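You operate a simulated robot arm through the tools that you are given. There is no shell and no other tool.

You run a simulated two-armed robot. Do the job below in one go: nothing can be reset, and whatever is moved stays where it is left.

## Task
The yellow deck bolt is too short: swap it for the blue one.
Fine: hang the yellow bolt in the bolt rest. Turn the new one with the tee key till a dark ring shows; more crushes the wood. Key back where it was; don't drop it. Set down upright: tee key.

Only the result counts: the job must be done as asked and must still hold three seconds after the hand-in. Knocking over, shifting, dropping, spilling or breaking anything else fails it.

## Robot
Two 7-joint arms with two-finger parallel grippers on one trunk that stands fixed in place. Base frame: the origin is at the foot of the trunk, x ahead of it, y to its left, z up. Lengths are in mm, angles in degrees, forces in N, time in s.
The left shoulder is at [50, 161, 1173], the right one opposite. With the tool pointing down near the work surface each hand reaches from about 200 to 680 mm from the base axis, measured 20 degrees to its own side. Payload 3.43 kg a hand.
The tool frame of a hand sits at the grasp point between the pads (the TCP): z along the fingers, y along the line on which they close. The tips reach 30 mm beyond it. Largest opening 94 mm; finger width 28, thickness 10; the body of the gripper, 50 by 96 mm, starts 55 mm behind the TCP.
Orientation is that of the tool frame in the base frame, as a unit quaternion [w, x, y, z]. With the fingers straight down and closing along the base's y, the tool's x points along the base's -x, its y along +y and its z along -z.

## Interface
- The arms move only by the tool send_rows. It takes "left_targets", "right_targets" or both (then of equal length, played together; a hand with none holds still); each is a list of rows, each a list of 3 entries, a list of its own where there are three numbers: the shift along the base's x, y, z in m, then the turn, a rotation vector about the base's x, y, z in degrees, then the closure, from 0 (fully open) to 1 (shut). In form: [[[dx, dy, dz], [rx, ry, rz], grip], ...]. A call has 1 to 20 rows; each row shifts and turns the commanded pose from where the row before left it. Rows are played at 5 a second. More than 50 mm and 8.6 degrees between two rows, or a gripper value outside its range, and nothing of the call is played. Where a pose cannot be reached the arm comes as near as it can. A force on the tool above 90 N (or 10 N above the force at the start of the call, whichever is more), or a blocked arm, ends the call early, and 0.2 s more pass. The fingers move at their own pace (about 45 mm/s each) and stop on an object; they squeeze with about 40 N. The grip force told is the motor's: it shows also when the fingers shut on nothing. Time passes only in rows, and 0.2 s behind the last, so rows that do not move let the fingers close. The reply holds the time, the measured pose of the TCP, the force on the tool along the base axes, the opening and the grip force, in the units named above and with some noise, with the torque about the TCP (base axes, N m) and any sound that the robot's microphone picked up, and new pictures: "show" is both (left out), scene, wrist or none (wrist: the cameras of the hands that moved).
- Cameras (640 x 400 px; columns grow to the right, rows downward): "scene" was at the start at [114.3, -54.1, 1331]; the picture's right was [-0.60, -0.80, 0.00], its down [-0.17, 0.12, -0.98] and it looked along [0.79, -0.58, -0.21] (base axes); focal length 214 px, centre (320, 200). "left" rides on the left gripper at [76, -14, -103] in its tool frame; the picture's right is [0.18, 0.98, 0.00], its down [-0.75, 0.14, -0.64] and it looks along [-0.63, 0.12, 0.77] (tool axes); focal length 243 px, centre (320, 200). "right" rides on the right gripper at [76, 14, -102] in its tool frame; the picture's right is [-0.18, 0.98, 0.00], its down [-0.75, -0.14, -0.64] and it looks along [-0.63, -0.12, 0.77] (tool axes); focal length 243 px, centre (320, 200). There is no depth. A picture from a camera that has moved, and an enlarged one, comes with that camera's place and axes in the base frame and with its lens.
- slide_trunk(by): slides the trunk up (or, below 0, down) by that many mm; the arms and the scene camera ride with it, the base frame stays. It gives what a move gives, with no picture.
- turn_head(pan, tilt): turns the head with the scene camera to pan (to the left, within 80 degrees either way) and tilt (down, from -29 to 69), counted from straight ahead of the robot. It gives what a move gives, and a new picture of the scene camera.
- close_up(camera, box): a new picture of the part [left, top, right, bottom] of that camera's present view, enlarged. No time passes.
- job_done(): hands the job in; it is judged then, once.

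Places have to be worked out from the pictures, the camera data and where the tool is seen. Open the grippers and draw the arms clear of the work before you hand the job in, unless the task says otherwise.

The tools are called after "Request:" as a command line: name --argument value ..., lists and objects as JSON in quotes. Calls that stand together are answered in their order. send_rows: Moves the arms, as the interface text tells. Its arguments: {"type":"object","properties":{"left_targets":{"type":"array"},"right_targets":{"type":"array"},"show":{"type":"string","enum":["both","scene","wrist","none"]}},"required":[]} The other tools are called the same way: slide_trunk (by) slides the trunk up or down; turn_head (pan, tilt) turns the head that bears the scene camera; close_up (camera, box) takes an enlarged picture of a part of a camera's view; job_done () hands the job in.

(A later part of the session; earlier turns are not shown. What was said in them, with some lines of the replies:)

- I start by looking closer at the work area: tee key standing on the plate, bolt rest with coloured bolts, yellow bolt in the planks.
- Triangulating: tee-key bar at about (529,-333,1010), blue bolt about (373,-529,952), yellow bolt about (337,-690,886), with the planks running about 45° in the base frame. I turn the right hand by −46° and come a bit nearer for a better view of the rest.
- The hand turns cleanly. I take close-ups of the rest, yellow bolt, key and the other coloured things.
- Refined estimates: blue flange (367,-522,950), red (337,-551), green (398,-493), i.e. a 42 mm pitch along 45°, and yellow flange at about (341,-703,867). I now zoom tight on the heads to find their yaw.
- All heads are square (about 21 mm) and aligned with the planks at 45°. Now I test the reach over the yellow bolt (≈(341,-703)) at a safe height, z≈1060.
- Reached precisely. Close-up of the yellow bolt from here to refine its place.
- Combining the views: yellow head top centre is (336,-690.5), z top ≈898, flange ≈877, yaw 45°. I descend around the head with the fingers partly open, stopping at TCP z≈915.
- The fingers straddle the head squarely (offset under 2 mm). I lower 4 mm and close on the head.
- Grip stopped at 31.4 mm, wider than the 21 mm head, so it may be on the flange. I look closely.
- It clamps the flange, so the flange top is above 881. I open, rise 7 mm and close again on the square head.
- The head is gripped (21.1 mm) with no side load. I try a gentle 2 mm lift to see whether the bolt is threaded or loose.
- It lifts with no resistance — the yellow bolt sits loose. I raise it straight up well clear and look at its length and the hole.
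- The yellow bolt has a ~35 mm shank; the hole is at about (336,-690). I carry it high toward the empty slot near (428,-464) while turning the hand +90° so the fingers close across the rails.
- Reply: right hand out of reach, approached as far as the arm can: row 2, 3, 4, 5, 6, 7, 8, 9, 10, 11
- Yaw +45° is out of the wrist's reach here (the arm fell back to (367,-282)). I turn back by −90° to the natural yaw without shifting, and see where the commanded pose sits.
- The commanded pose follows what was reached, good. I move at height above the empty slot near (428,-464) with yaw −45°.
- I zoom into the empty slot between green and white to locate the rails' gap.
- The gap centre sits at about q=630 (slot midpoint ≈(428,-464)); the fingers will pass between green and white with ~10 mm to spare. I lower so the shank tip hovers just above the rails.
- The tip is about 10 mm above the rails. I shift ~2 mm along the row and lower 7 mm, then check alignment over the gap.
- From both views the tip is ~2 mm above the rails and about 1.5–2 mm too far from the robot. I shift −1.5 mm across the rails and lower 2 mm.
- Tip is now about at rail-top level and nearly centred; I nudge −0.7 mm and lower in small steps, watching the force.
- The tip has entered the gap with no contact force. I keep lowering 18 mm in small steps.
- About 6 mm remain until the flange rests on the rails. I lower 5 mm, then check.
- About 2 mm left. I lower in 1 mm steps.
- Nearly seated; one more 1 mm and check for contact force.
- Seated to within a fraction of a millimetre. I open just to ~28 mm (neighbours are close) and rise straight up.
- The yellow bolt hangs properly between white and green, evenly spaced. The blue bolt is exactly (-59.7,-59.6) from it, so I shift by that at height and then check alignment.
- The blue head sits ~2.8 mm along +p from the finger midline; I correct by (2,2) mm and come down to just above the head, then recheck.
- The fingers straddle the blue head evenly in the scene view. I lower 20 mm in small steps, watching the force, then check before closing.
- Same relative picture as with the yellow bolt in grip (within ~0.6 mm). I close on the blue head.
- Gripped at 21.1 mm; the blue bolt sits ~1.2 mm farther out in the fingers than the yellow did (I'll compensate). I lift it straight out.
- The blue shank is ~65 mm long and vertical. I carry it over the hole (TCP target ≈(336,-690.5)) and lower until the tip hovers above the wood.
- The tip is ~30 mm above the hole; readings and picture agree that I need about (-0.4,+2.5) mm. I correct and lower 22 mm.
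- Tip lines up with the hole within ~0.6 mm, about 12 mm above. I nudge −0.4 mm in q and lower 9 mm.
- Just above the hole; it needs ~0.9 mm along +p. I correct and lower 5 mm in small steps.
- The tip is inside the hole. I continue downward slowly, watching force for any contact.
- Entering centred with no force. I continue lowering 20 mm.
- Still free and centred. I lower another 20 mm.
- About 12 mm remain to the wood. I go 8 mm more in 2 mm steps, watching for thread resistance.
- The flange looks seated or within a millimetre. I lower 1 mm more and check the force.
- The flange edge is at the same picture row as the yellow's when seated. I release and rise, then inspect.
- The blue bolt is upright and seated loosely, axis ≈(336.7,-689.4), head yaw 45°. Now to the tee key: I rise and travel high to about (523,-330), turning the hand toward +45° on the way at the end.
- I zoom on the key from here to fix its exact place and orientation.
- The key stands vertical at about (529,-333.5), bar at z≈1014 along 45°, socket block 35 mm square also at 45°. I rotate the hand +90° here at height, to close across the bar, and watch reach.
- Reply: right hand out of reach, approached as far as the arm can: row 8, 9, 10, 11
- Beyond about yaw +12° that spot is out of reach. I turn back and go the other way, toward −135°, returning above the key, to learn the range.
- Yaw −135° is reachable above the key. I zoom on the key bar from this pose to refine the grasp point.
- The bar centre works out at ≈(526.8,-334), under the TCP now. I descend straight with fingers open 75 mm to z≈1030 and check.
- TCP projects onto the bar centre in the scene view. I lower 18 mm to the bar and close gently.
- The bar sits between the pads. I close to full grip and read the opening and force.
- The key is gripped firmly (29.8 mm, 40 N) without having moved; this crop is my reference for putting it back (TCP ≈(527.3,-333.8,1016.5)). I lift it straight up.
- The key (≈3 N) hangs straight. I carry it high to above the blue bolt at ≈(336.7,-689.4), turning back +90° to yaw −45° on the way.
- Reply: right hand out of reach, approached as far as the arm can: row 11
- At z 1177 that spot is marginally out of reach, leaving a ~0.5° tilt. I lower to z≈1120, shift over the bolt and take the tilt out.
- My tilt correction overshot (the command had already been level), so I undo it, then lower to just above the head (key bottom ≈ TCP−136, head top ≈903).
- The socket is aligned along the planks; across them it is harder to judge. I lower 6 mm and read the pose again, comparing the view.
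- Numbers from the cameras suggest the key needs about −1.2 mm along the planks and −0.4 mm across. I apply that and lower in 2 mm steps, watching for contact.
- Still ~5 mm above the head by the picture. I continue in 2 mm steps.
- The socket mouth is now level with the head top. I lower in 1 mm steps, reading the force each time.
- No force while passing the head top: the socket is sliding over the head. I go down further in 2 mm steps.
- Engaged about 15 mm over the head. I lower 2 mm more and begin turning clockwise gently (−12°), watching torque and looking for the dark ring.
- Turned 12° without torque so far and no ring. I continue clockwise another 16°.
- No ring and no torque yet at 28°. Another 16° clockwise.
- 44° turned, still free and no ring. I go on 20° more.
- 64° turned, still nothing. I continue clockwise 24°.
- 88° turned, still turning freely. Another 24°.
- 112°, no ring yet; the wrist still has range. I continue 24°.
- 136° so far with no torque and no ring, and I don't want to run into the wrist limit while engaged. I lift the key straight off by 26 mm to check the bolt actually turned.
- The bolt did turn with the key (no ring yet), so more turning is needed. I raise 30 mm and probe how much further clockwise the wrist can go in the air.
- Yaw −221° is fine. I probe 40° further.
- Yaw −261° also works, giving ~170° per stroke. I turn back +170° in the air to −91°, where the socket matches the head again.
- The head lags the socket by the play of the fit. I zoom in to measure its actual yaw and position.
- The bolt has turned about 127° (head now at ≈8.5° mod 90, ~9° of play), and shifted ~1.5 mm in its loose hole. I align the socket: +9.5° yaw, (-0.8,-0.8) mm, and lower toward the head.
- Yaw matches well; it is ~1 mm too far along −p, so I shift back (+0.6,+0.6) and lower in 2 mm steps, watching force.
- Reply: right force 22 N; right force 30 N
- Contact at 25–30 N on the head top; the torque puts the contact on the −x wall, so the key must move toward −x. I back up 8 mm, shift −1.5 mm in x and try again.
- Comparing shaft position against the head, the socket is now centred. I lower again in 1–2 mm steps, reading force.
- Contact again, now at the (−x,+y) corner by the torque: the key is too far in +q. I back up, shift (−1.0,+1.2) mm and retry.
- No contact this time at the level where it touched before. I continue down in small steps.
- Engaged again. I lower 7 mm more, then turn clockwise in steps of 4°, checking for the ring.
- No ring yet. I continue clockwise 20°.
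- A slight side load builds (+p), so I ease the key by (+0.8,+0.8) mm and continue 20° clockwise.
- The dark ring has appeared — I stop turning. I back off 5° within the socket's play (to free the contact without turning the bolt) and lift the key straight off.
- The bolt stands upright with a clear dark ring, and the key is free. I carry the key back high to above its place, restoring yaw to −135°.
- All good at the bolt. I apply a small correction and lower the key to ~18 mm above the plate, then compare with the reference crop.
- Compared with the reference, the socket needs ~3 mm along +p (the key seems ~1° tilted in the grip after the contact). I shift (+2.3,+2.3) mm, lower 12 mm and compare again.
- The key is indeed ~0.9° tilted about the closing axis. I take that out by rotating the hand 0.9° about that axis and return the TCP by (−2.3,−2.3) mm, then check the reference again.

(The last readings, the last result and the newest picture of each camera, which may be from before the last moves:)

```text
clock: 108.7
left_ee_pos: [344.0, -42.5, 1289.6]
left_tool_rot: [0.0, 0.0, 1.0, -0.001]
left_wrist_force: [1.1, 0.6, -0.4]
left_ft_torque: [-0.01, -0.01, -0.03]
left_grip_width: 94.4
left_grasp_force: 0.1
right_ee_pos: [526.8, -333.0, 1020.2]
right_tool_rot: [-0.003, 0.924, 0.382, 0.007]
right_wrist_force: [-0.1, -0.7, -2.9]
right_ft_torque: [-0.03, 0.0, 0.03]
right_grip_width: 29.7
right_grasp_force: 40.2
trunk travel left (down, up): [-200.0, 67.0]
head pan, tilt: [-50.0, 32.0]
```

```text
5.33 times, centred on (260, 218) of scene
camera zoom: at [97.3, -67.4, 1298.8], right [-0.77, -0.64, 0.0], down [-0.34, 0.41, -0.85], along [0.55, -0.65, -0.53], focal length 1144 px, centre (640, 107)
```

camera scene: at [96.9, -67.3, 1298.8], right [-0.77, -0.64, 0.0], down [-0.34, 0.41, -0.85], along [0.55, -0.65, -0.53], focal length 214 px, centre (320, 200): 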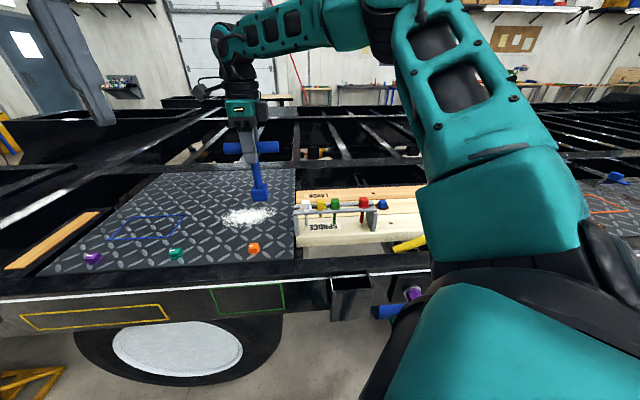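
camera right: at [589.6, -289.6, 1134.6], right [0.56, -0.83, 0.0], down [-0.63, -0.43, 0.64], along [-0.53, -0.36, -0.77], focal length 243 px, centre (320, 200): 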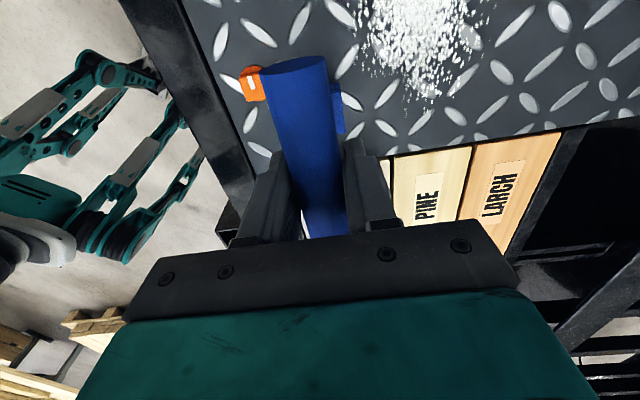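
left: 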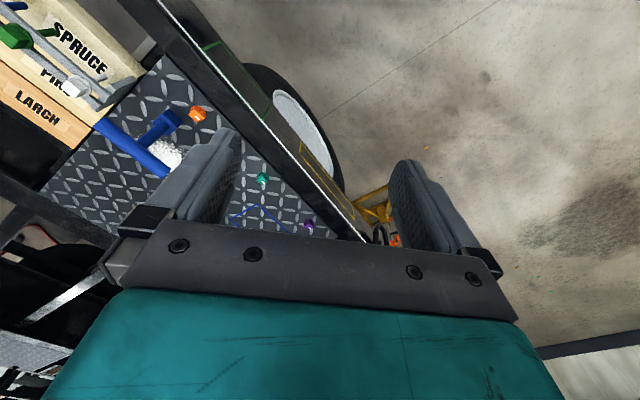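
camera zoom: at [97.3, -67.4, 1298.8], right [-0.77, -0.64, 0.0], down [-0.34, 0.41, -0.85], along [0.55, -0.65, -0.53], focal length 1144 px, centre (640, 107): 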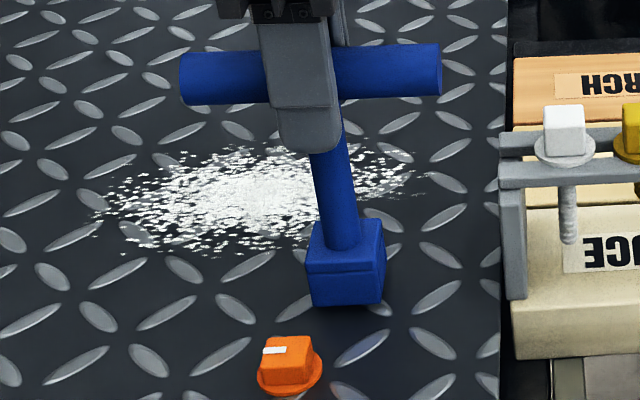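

Tilt and position now match the reference; the key is ~5 mm above the plate. I lower 4 mm, then 1 mm steps until touch.

Request:
send_rows --right_targets '[[[0, 0, -0.002], [0, 0, 0], 0.9], [[0, 0, -0.001], [0, 0, 0], 0.9], [[0, 0, 0], [0, 0, 0], 0.9]]' --show "none"

Request:
send_rows --right_targets '[[[0, 0, -0.001], [0, 0, 0], 0.9], [[0, 0, 0], [0, 0, 0], 0.9]]' --show "none"

Request:
close_up --camera "scene" --box '[250, 218, 280, 245]'

```text
clock: 109.5
left_ee_pos: [345.2, -43.0, 1290.5]
left_tool_rot: [0.001, -0.001, 1.0, -0.001]
left_wrist_force: [0.2, 0.4, 0.0]
left_ft_torque: [-0.02, -0.06, 0.0]
left_grip_width: 93.9
left_grasp_force: 0.1
right_ee_pos: [526.8, -333.6, 1016.5]
right_tool_rot: [-0.003, 0.924, 0.383, 0.007]
right_wrist_force: [0.5, 0.2, -2.5]
right_ft_torque: [-0.01, 0.0, 0.01]
right_grip_width: 29.6
right_grasp_force: 40.2
trunk travel left (down, up): [-200.0, 67.0]
head pan, tilt: [-50.0, 32.0]
```

```text
clock: 110.1
left_ee_pos: [345.3, -43.3, 1288.8]
left_tool_rot: [0.0, -0.001, 1.0, -0.001]
left_wrist_force: [0.1, 0.4, 0.4]
left_ft_torque: [-0.03, -0.01, -0.02]
left_grip_width: 93.9
left_grasp_force: 0.0
right_ee_pos: [527.4, -333.7, 1015.0]
right_tool_rot: [-0.004, 0.924, 0.383, 0.008]
right_wrist_force: [1.4, -0.1, -3.1]
right_ft_torque: [-0.01, 0.0, 0.02]
right_grip_width: 29.6
right_grasp_force: 40.2
trunk travel left (down, up): [-200.0, 67.0]
head pan, tilt: [-50.0, 32.0]
```

```text
14.81 times, centred on (265, 232) of scene
camera zoom: at [97.2, -67.4, 1298.8], right [-0.77, -0.64, 0.0], down [-0.34, 0.41, -0.85], along [0.55, -0.65, -0.53], focal length 3177 px, centre (1135, -267)
```

zoom: 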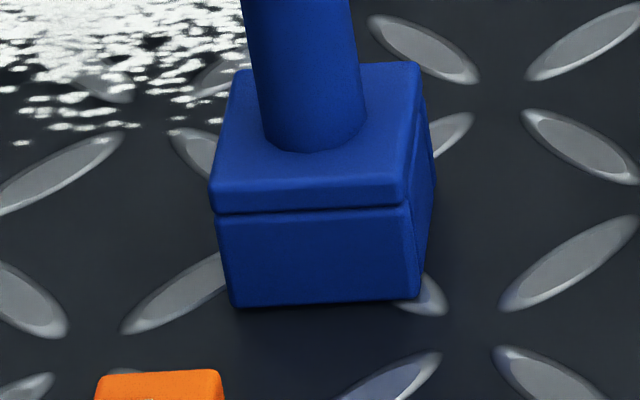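

About 1 mm remains by the picture. I lower in 1 mm steps until the force shows touch.

Request:
send_rows --right_targets '[[[0, 0, -0.001], [0, 0, 0], 0.9], [[0, 0, 0], [0, 0, 0], 0.9]]' --show "none"

Request:
send_rows --right_targets '[[[0, 0, -0.0005], [0, 0, 0], 0.9], [[0, 0, 0], [0, 0, 0], 0.9]]' --show "none"

Request:
close_up --camera "scene" --box '[250, 218, 280, 245]'

```text
clock: 110.7
left_ee_pos: [343.9, -43.7, 1289.2]
left_tool_rot: [0.0, -0.001, 1.0, -0.001]
left_wrist_force: [-0.4, 0.1, 0.6]
left_ft_torque: [0.01, -0.01, 0.0]
left_grip_width: 94.0
left_grasp_force: 0.1
right_ee_pos: [526.6, -333.9, 1015.4]
right_tool_rot: [-0.002, 0.924, 0.382, 0.006]
right_wrist_force: [0.1, 0.1, -0.9]
right_ft_torque: [-0.06, 0.09, -0.02]
right_grip_width: 29.9
right_grasp_force: 39.7
trunk travel left (down, up): [-200.0, 67.0]
head pan, tilt: [-50.0, 32.0]
```

```text
clock: 111.3
left_ee_pos: [343.5, -42.6, 1290.7]
left_tool_rot: [0.0, -0.001, 1.0, 0.0]
left_wrist_force: [-1.0, 0.0, -0.6]
left_ft_torque: [-0.01, -0.02, -0.03]
left_grip_width: 94.0
left_grasp_force: 0.0
right_ee_pos: [527.7, -333.7, 1014.7]
right_tool_rot: [-0.004, 0.924, 0.383, 0.007]
right_wrist_force: [-1.1, -0.2, 3.0]
right_ft_torque: [-0.02, 0.16, 0.03]
right_grip_width: 29.9
right_grasp_force: 39.5
trunk travel left (down, up): [-200.0, 67.0]
head pan, tilt: [-50.0, 32.0]
```

```text
14.81 times, centred on (265, 232) of scene
camera zoom: at [96.7, -67.0, 1298.9], right [-0.77, -0.64, 0.0], down [-0.34, 0.41, -0.85], along [0.55, -0.65, -0.53], focal length 3177 px, centre (1135, -267)
```

zoom: 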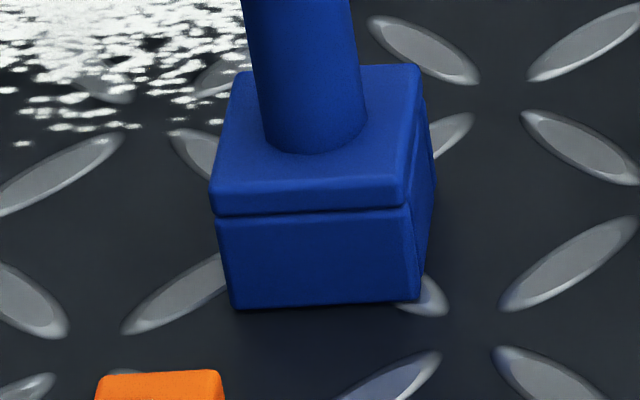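

The key is touching (≈6 N). I press 0.7 mm more so it sits flat, then open the fingers slowly without moving.

Request:
send_rows --right_targets '[[[0, 0, -0.0007], [0, 0, 0], 0.9], [[0, 0, 0], [0, 0, 0], 0.9]]' --show "none"

Request:
send_rows --right_targets '[[[0, 0, 0], [0, 0, 0], 0.66], [[0, 0, 0], [0, 0, 0], 0.6], [[0, 0, 0], [0, 0, 0], 0.45], [[0, 0, 0], [0, 0, 0], 0.3], [[0, 0, 0], [0, 0, 0], 0.2]]' --show "wrist"

Request:
close_up --camera "scene" --box '[250, 218, 280, 245]'

Request:
close_up --camera "scene" --box '[220, 180, 300, 255]'

```text
clock: 111.9
left_ee_pos: [343.0, -40.7, 1291.9]
left_tool_rot: [0.0, 0.0, 1.0, -0.001]
left_wrist_force: [1.6, 0.5, 0.1]
left_ft_torque: [0.0, -0.02, -0.01]
left_grip_width: 93.9
left_grasp_force: 0.2
right_ee_pos: [527.3, -333.8, 1015.3]
right_tool_rot: [-0.003, 0.924, 0.382, 0.008]
right_wrist_force: [-0.6, -1.3, 8.5]
right_ft_torque: [-0.13, 0.36, 0.04]
right_grip_width: 29.9
right_grasp_force: 40.6
trunk travel left (down, up): [-200.0, 67.0]
head pan, tilt: [-50.0, 32.0]
```

```text
clock: 113.1
left_ee_pos: [345.0, -41.7, 1289.1]
left_tool_rot: [-0.001, -0.001, 1.0, -0.001]
left_wrist_force: [0.3, 1.1, -0.1]
left_ft_torque: [0.01, 0.0, 0.04]
left_grip_width: 94.1
left_grasp_force: 0.0
right_ee_pos: [526.2, -334.6, 1014.4]
right_tool_rot: [-0.003, 0.924, 0.382, 0.007]
right_wrist_force: [0.8, 0.8, 0.1]
right_ft_torque: [-0.03, -0.03, 0.02]
right_grip_width: 75.4
right_grasp_force: 0.1
trunk travel left (down, up): [-200.0, 67.0]
head pan, tilt: [-50.0, 32.0]
camera right: at [589.4, -290.8, 1118.2], right [0.56, -0.83, 0.0], down [-0.64, -0.44, 0.63], along [-0.52, -0.35, -0.78], focal length 243 px, centre (320, 200)
```

right: 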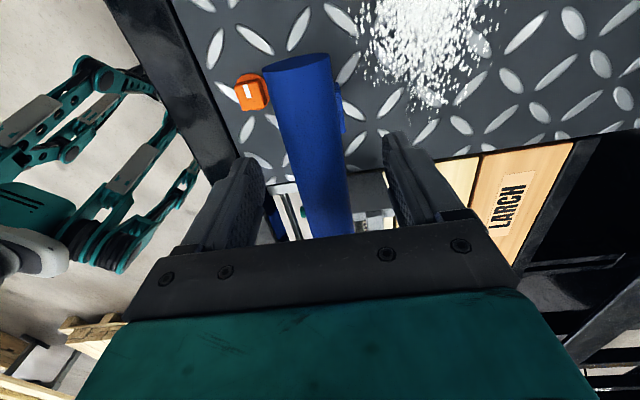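

```text
14.81 times, centred on (265, 232) of scene
camera zoom: at [97.0, -67.2, 1298.8], right [-0.77, -0.64, 0.0], down [-0.34, 0.41, -0.85], along [0.55, -0.65, -0.53], focal length 3177 px, centre (1135, -267)
```

zoom: 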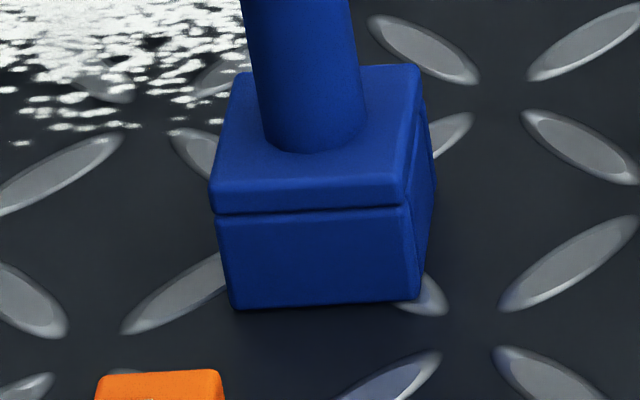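

```text
5.33 times, centred on (260, 218) of scene
camera zoom: at [97.0, -67.2, 1298.8], right [-0.77, -0.64, 0.0], down [-0.34, 0.41, -0.85], along [0.55, -0.65, -0.53], focal length 1144 px, centre (640, 107)
```

zoom: 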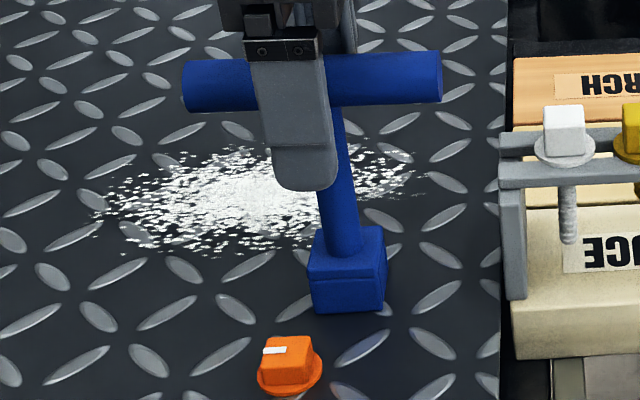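

The key stands upright within ~1 mm of its original place. I rise straight up and draw the arm clear.

Request:
send_rows --right_targets '[[[0, 0, 0.01], [0, 0, 0], 0.2], [[0, 0, 0.02], [0, 0, 0], 0.2], [[0, 0, 0.03], [0, 0, 0], 0.2], [[0, 0, 0.04], [0, 0, 0], 0.1], [[0, 0, 0.04], [-0.64, 0.64, 0], 0], [[0, 0, 0.04], [0, 0, 8], 0], [[-0.02, 0, 0.02], [0, 0, 8], 0], [[-0.03, 0, 0.01], [0, 0, 8], 0], [[-0.03, 0, 0], [0, 0, 8], 0], [[-0.03, 0, 0], [0, 0, 8], 0], [[-0.03, 0, 0], [0, 0, 8], 0], [[-0.03, 0, 0], [0, 0, 8], 0], [[-0.03, 0, 0], [0, 0, 8], 0], [[-0.03, 0, 0], [0, 0, 8], 0]]' --show "both"

Request:
close_up --camera "scene" --box '[220, 180, 300, 255]'

Request:
close_up --camera "scene" --box '[290, 180, 400, 240]'

Request:
close_up --camera "scene" --box '[365, 190, 397, 215]'

```text
clock: 116.1
left_ee_pos: [343.7, -44.1, 1291.3]
left_tool_rot: [0.0, -0.001, 1.0, -0.001]
left_wrist_force: [0.1, 0.7, 0.1]
left_ft_torque: [0.01, -0.02, 0.02]
left_grip_width: 94.2
left_grasp_force: 0.0
right_ee_pos: [295.9, -333.7, 1224.0]
right_tool_rot: [0.0, 0.522, 0.853, 0.0]
right_wrist_force: [-0.7, 0.0, 0.1]
right_ft_torque: [-0.02, -0.01, -0.02]
right_grip_width: 93.8
right_grasp_force: 0.1
trunk travel left (down, up): [-200.0, 67.0]
head pan, tilt: [-50.0, 32.0]
camera scene: at [96.6, -67.5, 1298.9], right [-0.77, -0.64, 0.0], down [-0.34, 0.41, -0.85], along [0.55, -0.65, -0.53], focal length 214 px, centre (320, 200)
camera right: at [273.9, -258.9, 1327.0], right [0.96, 0.28, 0.0], down [0.22, -0.73, 0.64], along [0.18, -0.62, -0.77], focal length 243 px, centre (320, 200)
```

scene: 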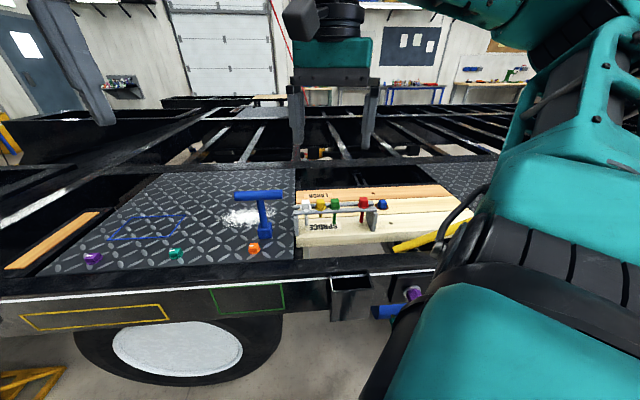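
right: 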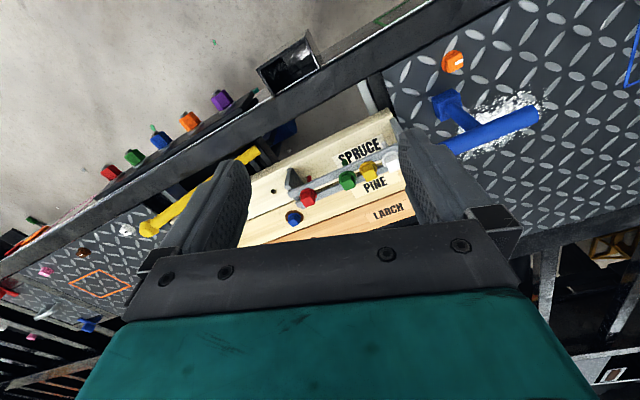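

```text
5.33 times, centred on (260, 218) of scene
camera zoom: at [96.6, -67.5, 1298.9], right [-0.77, -0.64, 0.0], down [-0.34, 0.41, -0.85], along [0.55, -0.65, -0.53], focal length 1144 px, centre (640, 107)
```

zoom: 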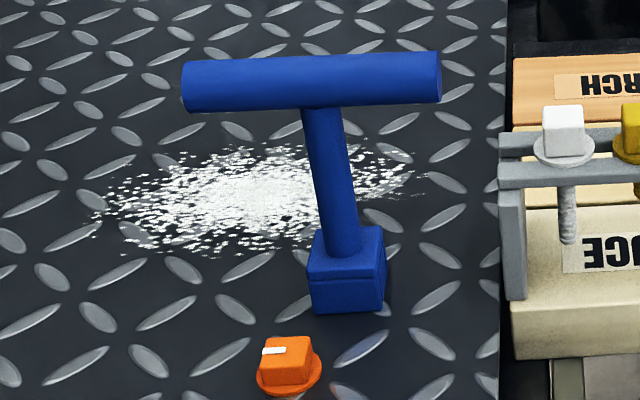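

```text
5.82 times, centred on (345, 210) of scene
camera zoom: at [96.6, -67.5, 1298.9], right [-0.77, -0.64, 0.0], down [-0.34, 0.41, -0.85], along [0.55, -0.65, -0.53], focal length 1248 px, centre (174, 142)
```

zoom: 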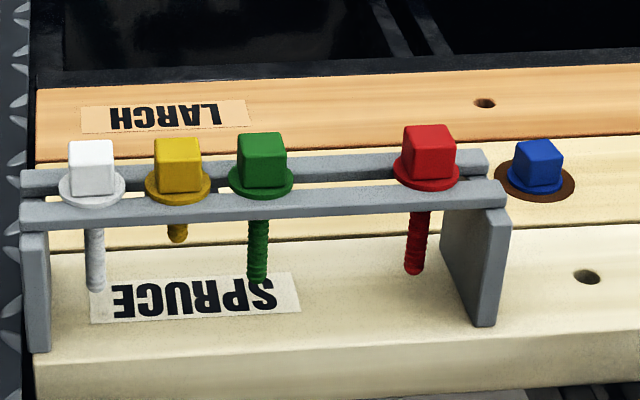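

```text
16.00 times, centred on (381, 202) of scene
camera zoom: at [96.6, -67.5, 1298.9], right [-0.77, -0.64, 0.0], down [-0.34, 0.41, -0.85], along [0.55, -0.65, -0.53], focal length 3432 px, centre (-656, 160)
```

zoom: 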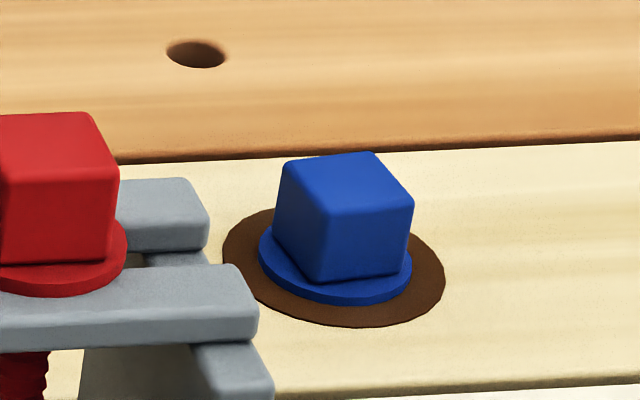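

Everything matches the request: the blue bolt sits in the PINE hole with a dark ring and no crushing. The yellow bolt hangs in the rest and the tee key stands upright in its original place. Both grippers are open and the arms are clear, so I hand the job in.

Request:
job_done

```text
The job is handed in.
```

The blue deck bolt is now in the hole in the PINE plank where the yellow one was. I handed the job in, but no verdict came back.

- **Blue bolt:** I turned it clockwise with the tee key, about half a turn in total, and stopped when the dark ring showed. In the last pictures it stands upright and I see no crushed wood.
- **Yellow bolt:** It hangs in the bolt rest, in the slot between the white and green bolts.
- **Tee key:** It stands upright within about 1 mm of where it was. It was not dropped.

During the second fitting, the key's socket pressed on the bolt head at up to about 30 N before it went on. That left the key tilted by about 1 degree in the grip, and I corrected this before setting it down. I saw nothing else shifted. Both grippers are open, and the right arm is drawn back from the work; the left arm was never used.
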